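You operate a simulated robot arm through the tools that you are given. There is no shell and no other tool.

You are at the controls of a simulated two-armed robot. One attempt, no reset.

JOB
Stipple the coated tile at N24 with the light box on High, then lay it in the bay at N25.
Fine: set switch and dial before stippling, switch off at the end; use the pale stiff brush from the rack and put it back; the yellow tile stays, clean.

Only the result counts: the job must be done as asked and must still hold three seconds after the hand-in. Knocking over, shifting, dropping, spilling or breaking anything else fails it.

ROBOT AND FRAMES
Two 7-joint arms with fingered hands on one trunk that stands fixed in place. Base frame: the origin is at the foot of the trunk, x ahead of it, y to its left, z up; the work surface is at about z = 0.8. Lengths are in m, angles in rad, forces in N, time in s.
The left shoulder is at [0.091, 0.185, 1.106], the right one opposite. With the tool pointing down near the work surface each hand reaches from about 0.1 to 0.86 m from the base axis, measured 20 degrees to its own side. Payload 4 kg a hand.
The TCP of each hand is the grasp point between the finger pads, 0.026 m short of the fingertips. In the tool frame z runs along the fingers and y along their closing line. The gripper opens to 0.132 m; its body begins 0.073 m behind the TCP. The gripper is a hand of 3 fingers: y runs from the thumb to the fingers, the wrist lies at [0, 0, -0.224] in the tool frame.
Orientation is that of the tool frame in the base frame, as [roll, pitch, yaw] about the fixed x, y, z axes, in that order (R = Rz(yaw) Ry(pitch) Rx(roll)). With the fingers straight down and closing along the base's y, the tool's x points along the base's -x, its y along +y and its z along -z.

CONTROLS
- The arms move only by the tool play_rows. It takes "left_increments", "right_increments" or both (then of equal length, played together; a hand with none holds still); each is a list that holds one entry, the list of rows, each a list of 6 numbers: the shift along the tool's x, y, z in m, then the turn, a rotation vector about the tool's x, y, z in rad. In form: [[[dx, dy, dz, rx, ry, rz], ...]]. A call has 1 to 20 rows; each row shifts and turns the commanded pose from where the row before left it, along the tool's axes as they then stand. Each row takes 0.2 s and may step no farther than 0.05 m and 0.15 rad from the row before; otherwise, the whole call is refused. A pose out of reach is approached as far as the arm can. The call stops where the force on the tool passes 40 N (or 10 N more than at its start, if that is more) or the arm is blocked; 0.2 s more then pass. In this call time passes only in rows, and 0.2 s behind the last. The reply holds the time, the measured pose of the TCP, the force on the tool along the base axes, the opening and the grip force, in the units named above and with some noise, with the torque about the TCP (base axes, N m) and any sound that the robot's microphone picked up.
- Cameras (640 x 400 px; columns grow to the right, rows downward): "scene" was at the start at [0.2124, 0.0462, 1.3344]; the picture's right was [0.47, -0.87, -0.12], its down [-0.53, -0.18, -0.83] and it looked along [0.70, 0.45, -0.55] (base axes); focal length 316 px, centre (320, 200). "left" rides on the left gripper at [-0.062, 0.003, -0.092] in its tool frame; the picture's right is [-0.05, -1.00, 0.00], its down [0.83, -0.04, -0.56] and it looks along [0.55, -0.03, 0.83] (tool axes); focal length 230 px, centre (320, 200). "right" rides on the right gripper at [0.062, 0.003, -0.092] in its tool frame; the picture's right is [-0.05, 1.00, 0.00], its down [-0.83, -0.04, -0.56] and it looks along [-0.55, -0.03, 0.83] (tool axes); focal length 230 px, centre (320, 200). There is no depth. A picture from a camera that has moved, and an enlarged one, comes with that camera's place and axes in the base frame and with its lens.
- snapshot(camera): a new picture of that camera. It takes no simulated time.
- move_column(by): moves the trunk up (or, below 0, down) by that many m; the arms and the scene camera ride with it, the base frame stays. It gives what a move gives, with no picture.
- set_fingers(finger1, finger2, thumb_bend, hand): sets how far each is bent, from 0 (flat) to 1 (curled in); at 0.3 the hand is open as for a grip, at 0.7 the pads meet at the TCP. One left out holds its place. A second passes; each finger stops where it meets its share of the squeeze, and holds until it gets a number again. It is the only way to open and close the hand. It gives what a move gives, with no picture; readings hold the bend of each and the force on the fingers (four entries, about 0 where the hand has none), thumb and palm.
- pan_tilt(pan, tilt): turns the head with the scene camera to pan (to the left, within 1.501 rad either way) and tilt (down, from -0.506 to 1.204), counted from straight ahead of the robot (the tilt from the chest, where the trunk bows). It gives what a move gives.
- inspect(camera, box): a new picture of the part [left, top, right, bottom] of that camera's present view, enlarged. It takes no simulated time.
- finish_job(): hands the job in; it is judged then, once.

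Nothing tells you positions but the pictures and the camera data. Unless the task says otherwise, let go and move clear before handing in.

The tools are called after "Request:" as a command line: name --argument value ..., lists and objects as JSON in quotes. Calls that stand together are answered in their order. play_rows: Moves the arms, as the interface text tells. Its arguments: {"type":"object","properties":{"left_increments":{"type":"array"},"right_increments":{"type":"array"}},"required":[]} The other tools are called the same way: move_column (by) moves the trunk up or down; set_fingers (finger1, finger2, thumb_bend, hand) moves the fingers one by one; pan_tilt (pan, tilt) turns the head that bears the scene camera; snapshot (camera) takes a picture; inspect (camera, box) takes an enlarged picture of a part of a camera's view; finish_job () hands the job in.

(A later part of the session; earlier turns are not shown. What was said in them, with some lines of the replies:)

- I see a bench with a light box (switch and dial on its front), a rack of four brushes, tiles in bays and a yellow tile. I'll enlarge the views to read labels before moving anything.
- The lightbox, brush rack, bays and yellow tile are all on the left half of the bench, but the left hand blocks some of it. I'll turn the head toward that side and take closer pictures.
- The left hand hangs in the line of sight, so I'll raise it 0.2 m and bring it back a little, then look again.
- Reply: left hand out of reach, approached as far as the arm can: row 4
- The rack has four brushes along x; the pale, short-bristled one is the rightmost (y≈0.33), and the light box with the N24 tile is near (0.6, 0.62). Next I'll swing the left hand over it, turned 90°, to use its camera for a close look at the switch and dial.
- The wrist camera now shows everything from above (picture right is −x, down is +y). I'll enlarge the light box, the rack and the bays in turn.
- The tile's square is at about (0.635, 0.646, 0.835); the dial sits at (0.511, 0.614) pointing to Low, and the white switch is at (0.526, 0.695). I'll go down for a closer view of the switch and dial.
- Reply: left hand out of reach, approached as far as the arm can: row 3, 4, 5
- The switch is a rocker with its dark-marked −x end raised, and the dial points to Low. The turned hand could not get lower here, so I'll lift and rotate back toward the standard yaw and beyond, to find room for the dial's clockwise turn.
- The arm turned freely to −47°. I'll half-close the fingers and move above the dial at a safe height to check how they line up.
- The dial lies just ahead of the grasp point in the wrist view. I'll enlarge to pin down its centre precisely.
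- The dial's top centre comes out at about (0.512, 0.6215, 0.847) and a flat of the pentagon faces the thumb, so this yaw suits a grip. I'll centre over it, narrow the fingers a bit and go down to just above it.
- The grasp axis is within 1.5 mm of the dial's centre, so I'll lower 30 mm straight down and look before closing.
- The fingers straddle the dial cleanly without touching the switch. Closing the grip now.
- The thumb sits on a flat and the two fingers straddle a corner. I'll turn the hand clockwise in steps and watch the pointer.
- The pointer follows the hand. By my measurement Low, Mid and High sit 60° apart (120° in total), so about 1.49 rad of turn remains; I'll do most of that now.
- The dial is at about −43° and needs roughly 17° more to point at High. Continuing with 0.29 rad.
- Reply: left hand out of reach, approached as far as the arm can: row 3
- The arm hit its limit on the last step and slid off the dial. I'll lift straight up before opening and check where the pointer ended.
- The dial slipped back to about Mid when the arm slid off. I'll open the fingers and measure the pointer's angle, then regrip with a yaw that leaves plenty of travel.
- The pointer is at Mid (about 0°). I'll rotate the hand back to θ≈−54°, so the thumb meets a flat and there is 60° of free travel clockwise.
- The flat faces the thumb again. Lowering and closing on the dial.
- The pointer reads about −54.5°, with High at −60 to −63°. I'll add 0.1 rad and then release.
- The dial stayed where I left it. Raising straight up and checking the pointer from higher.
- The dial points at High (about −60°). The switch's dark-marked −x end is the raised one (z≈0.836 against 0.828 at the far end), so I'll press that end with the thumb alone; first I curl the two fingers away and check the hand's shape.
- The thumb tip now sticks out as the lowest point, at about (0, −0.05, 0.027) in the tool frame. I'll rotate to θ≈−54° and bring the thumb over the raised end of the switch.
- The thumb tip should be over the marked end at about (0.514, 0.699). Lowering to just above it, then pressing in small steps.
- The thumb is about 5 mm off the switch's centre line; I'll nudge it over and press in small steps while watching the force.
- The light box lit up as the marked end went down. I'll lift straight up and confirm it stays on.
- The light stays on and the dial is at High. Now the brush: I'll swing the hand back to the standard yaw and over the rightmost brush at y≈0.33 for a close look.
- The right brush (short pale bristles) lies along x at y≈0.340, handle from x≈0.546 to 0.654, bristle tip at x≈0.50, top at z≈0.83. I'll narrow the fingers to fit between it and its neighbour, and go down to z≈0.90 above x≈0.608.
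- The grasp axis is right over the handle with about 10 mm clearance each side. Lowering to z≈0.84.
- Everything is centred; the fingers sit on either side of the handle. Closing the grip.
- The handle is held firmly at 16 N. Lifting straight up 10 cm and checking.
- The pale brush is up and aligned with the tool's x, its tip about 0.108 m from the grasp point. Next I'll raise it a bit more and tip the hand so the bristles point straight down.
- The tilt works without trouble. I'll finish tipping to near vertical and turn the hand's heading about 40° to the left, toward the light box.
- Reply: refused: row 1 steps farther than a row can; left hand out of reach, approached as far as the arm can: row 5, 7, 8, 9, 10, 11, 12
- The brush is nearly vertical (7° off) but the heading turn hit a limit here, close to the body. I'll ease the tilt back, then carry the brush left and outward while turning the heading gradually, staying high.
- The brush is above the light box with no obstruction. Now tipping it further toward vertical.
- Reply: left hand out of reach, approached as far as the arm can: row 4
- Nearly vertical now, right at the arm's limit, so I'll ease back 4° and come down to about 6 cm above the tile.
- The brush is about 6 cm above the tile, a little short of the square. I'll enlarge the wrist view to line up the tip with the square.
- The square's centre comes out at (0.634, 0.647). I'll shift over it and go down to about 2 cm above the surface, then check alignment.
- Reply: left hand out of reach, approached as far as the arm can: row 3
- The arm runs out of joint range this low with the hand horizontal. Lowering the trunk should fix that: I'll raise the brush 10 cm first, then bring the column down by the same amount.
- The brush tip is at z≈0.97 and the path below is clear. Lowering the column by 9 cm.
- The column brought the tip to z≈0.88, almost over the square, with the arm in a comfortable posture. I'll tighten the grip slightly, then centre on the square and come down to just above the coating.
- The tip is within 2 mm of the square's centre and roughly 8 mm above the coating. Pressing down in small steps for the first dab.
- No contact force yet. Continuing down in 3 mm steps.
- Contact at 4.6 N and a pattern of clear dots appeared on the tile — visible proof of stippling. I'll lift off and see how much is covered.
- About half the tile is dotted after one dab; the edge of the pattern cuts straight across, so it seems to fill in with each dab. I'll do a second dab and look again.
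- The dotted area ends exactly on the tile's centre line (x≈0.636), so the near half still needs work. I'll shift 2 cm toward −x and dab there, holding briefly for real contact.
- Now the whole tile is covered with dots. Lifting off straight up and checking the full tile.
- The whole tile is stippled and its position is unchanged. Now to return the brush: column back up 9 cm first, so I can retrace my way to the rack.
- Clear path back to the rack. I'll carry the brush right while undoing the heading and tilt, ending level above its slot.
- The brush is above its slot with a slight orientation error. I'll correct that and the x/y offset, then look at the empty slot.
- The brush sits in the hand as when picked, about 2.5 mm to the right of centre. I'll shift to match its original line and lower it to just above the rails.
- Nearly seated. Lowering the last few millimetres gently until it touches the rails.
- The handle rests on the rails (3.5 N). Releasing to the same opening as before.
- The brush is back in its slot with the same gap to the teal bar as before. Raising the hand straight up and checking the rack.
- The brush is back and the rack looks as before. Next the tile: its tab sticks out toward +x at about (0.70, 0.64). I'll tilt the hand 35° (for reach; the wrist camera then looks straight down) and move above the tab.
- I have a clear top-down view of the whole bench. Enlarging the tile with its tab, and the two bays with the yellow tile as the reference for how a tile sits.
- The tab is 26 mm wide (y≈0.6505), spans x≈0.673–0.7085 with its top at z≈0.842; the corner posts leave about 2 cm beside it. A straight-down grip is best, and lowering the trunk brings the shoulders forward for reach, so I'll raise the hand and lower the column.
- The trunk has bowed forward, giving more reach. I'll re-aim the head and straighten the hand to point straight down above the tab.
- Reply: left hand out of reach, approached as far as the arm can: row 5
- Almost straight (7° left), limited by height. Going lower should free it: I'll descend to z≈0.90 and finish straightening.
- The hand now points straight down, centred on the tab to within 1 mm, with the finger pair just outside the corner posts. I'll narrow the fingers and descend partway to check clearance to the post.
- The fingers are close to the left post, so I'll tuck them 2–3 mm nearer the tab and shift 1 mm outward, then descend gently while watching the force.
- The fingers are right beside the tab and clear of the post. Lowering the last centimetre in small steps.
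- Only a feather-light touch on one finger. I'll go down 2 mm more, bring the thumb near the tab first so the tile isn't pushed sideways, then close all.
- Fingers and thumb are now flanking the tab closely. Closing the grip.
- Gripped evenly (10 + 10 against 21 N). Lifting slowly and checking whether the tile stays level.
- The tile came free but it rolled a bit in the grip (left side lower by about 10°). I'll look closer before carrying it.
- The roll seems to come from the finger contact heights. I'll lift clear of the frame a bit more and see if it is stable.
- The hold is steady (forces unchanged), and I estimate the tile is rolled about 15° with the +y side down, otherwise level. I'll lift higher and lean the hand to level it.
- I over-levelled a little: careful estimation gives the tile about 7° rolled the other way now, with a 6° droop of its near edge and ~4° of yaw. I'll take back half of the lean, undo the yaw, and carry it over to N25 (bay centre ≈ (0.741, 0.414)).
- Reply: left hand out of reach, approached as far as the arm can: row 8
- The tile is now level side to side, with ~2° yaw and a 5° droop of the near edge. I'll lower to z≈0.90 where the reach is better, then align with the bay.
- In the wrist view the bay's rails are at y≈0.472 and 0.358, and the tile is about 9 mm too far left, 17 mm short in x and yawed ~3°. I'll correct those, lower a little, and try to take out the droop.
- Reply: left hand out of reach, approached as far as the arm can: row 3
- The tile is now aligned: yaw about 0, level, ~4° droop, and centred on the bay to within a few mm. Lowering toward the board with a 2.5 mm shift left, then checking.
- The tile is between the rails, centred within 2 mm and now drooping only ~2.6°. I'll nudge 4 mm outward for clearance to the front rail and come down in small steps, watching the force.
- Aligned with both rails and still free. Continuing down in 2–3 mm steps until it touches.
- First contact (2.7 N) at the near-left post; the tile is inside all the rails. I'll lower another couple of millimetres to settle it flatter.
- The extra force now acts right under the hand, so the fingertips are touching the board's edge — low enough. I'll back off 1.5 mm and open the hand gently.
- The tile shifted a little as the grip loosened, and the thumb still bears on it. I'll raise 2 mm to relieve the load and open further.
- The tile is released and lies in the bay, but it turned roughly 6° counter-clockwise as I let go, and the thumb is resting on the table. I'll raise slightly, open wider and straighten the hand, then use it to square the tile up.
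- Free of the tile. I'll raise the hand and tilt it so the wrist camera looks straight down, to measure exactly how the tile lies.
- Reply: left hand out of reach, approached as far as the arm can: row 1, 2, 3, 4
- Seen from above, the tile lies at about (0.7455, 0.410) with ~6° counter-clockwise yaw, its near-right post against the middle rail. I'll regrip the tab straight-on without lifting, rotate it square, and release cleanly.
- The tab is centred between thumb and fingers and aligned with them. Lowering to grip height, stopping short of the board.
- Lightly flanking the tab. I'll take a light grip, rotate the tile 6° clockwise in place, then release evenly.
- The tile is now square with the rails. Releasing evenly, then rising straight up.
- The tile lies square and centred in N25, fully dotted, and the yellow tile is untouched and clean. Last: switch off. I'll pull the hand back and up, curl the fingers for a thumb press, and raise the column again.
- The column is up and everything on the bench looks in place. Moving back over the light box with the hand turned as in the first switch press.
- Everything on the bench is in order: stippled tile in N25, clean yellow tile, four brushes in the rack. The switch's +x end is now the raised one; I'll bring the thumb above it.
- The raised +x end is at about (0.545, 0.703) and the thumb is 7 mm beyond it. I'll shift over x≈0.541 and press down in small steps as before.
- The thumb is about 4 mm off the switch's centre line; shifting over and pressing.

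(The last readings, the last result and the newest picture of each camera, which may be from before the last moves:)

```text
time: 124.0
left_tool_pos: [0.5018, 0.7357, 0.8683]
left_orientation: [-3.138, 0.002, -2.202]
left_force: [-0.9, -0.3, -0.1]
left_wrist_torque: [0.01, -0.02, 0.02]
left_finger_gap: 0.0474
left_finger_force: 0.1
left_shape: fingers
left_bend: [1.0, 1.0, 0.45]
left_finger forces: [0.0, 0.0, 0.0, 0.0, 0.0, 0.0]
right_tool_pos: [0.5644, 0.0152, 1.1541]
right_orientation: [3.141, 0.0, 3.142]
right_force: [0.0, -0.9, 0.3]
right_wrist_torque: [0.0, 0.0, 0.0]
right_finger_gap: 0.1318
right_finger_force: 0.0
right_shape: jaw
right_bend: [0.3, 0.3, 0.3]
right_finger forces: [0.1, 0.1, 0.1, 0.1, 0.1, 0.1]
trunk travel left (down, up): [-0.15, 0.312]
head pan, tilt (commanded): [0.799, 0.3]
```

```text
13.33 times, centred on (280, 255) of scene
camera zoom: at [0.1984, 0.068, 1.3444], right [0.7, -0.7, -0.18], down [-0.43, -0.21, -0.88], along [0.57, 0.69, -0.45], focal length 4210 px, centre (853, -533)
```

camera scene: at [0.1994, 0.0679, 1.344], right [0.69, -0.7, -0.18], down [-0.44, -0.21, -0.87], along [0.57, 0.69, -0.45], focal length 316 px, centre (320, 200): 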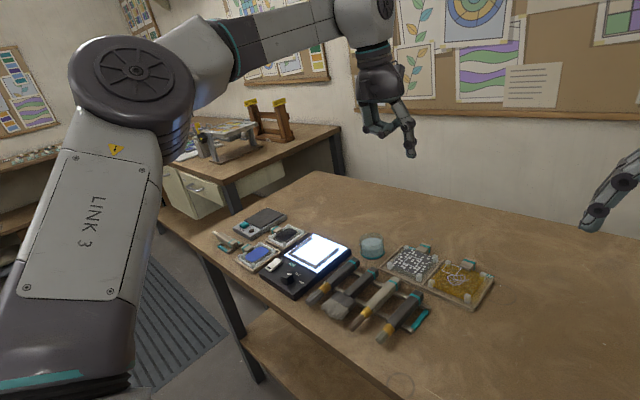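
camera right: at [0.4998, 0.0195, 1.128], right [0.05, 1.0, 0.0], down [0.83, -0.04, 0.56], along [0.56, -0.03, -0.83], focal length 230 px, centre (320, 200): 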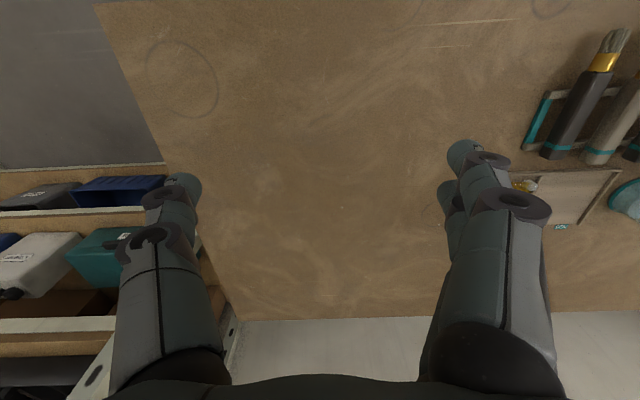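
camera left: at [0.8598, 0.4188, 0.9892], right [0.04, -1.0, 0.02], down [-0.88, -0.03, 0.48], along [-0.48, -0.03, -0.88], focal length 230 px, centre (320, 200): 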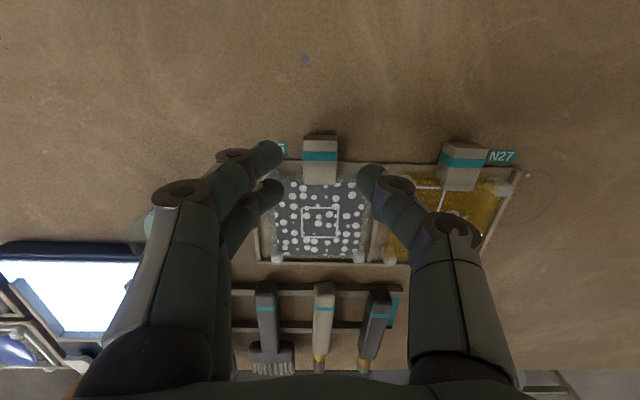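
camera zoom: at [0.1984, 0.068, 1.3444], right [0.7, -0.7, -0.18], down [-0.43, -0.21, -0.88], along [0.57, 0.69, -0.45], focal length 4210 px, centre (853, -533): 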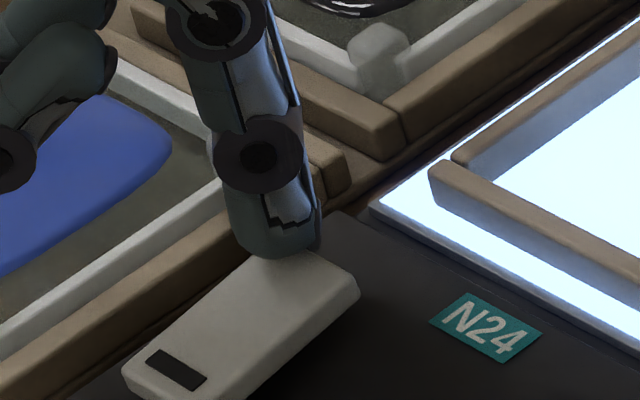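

Close to the end of the rocker; a 2.5 mm shift back toward its centre line, then pressing gently.

Request:
play_rows --left_increments '[[[0.0014, -0.0023, 0, 0, 0, 0], [0, 0, 0.003, 0, 0, 0], [0, 0, 0.003, 0, 0, 0]]]'

Request:
inspect --camera "scene" --box '[240, 220, 336, 280]'

```text
time: 124.8
left_tool_pos: [0.5026, 0.732, 0.863]
left_orientation: [-3.141, -0.001, -2.202]
left_force: [0.4, -0.1, 1.5]
left_wrist_torque: [-0.02, 0.03, 0.03]
left_finger_gap: 0.0477
left_finger_force: 0.1
left_shape: fingers
left_bend: [1.0, 1.0, 0.45]
left_finger forces: [0.0, 0.0, 0.0, 0.0, 0.5, 0.0]
right_tool_pos: [0.5634, 0.015, 1.1534]
right_orientation: [-3.14, -0.001, -3.14]
right_force: [0.2, 0.1, -0.4]
right_wrist_torque: [0.04, -0.02, -0.01]
right_finger_gap: 0.132
right_finger_force: 0.1
right_shape: jaw
right_bend: [0.3, 0.3, 0.3]
right_finger forces: [0.1, 0.0, 0.0, 0.1, 0.1, 0.0]
trunk travel left (down, up): [-0.15, 0.312]
head pan, tilt (commanded): [0.799, 0.3]
```

```text
6.67 times, centred on (288, 250) of scene
camera zoom: at [0.1984, 0.068, 1.3444], right [0.7, -0.7, -0.18], down [-0.43, -0.21, -0.88], along [0.57, 0.69, -0.45], focal length 2105 px, centre (533, -133)
```

zoom: 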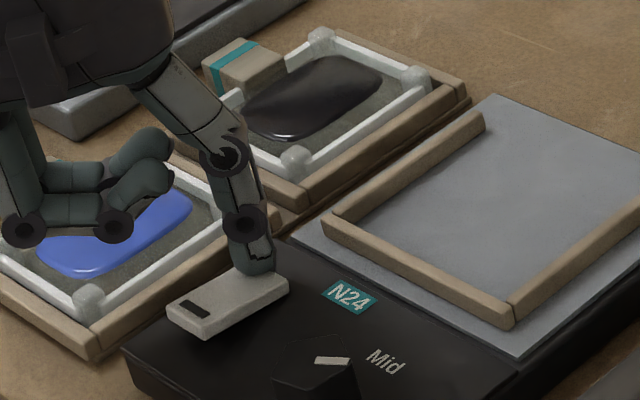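

The light is off. I'll press one more millimetre to make sure the rocker is fully over, then lift straight up and check.

Request:
play_rows --left_increments '[[[0, 0, 0.0015, 0, 0, 0], [0, 0, 0, 0, 0, 0]]]'

Request:
play_rows --left_increments '[[[0, 0, -0.015, 0, 0, 0], [0, 0, -0.035, 0, 0, 0], [0, 0, -0.045, 0, 0, 0], [0, 0, -0.045, 0, 0, 0]]]'

Request:
inspect --camera "scene" --box '[232, 210, 360, 290]'

Request:
snapshot --camera "scene"

```text
time: 125.4
left_tool_pos: [0.5023, 0.7326, 0.8626]
left_orientation: [-3.139, 0.002, -2.201]
left_force: [0.2, 0.2, 5.0]
left_wrist_torque: [-0.14, -0.2, 0.01]
left_finger_gap: 0.0474
left_finger_force: 1.8
left_shape: fingers
left_bend: [1.0, 1.0, 0.45]
left_finger forces: [0.1, 0.0, 0.0, 0.0, 4.6, 0.1]
right_tool_pos: [0.5633, 0.0149, 1.1556]
right_orientation: [3.141, -0.002, -3.139]
right_force: [0.4, 0.8, -0.1]
right_wrist_torque: [0.02, -0.01, -0.05]
right_finger_gap: 0.1317
right_finger_force: 0.1
right_shape: jaw
right_bend: [0.3, 0.3, 0.3]
right_finger forces: [0.1, 0.1, 0.1, 0.0, 0.1, 0.0]
trunk travel left (down, up): [-0.15, 0.312]
head pan, tilt (commanded): [0.799, 0.3]
```

```text
time: 126.4
left_tool_pos: [0.5032, 0.7319, 1.0026]
left_orientation: [-3.14, 0.002, -2.203]
left_force: [-0.6, -0.3, -0.1]
left_wrist_torque: [0.02, -0.06, -0.01]
left_finger_gap: 0.0473
left_finger_force: 0.0
left_shape: fingers
left_bend: [1.0, 1.0, 0.45]
left_finger forces: [0.1, 0.0, 0.1, 0.0, 0.0, 0.1]
right_tool_pos: [0.5635, 0.0152, 1.1544]
right_orientation: [3.14, 0.0, 3.142]
right_force: [-0.7, -0.2, -0.7]
right_wrist_torque: [0.04, 0.01, 0.01]
right_finger_gap: 0.1321
right_finger_force: 0.1
right_shape: jaw
right_bend: [0.3, 0.3, 0.3]
right_finger forces: [0.1, 0.0, 0.0, 0.1, 0.0, 0.0]
trunk travel left (down, up): [-0.15, 0.312]
head pan, tilt (commanded): [0.799, 0.3]
```

```text
5.00 times, centred on (296, 250) of scene
camera zoom: at [0.1978, 0.0668, 1.3446], right [0.7, -0.7, -0.18], down [-0.43, -0.21, -0.88], along [0.57, 0.69, -0.45], focal length 1579 px, centre (440, -50)
```

zoom: 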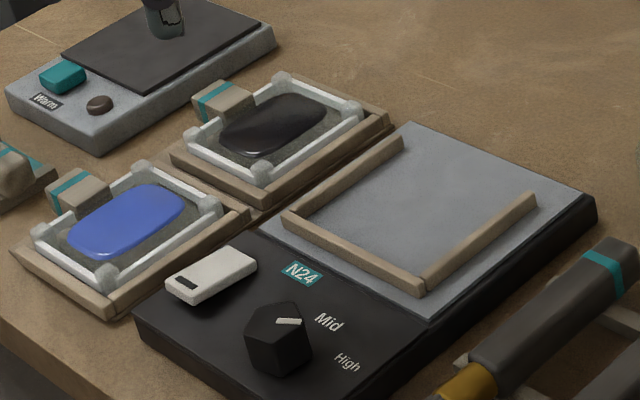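

```text
taken
camera scene: at [0.1978, 0.0668, 1.3446], right [0.7, -0.7, -0.18], down [-0.43, -0.21, -0.88], along [0.57, 0.69, -0.45], focal length 316 px, centre (320, 200)
```

scene: 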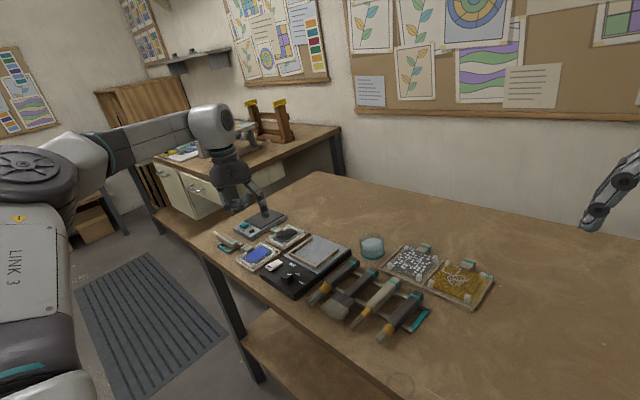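

The light box is off and the switch has its marked end up again. A final close look at the bays and rack before handing in.

Request:
inspect --camera "scene" --box '[356, 220, 516, 320]'

Request:
inspect --camera "scene" --box '[290, 240, 450, 340]'

Request:
snapshot --camera "right"

```text
4.00 times, centred on (436, 270) of scene
camera zoom: at [0.1978, 0.0668, 1.3446], right [0.7, -0.7, -0.18], down [-0.43, -0.21, -0.88], along [0.57, 0.69, -0.45], focal length 1263 px, centre (-144, -80)
```

zoom: 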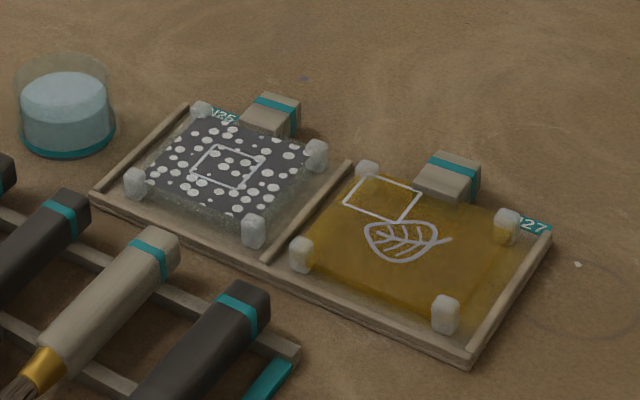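

```text
4.00 times, centred on (370, 290) of scene
camera zoom: at [0.1978, 0.0668, 1.3446], right [0.7, -0.7, -0.18], down [-0.43, -0.21, -0.88], along [0.57, 0.69, -0.45], focal length 1263 px, centre (120, -160)
```

zoom: 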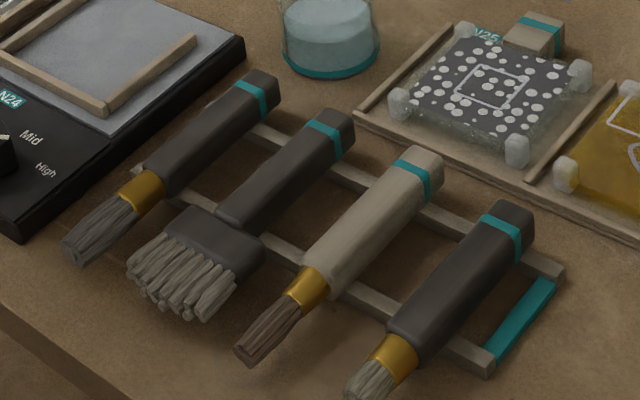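

```text
taken
camera right: at [0.5009, 0.0187, 1.2466], right [0.05, 1.0, 0.0], down [0.83, -0.04, 0.56], along [0.55, -0.03, -0.83], focal length 230 px, centre (320, 200)
```

right: 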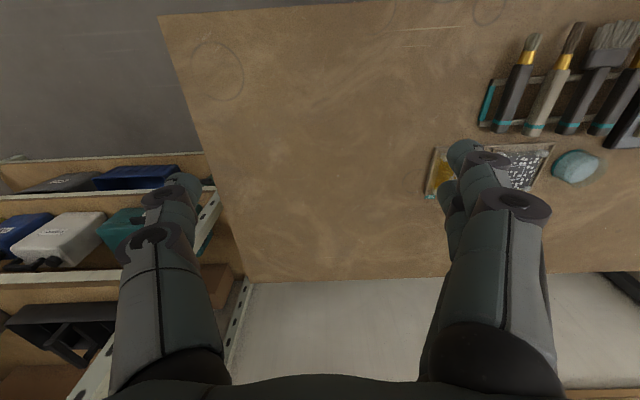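

The stippled tile lies in N25 just as the yellow one lies in N27, which is clean and unmoved. The pale brush is back in the rack, the light box is off and the hand is clear, so I'm handing in.

Request:
finish_job

```text
The job is handed in.
```

The tile from N24 is stippled all over and now lies in the bay at N25, and I've handed the job in. In the last pictures before hand-in, everything on the bench looked as you asked.

- **Light box:** I turned the dial to High, then switched the box on, both before stippling. The first turn of the dial slipped back to Mid, so I regripped it and turned it again. The switch is off now and the dial still points to High.
- **Brush:** There were two candidates, one with pale bristles on a dark handle and one with a pale handle and dark bristles. I took "pale stiff" to mean the short pale bristles. It is back in its slot in the rack, with darkened bristles.
- **Stippling:** The dots came up half a tile at a time, so I dabbed each half. The last pictures show dots across the whole surface.
- **Tile at N25:** It rolled a little in the grip as I lifted it, and turned about 6° as I let go. I gripped its tab again and turned it in place until it was square with the rails.
- **Yellow tile:** It was never touched, and it looks clean and still in its bay.
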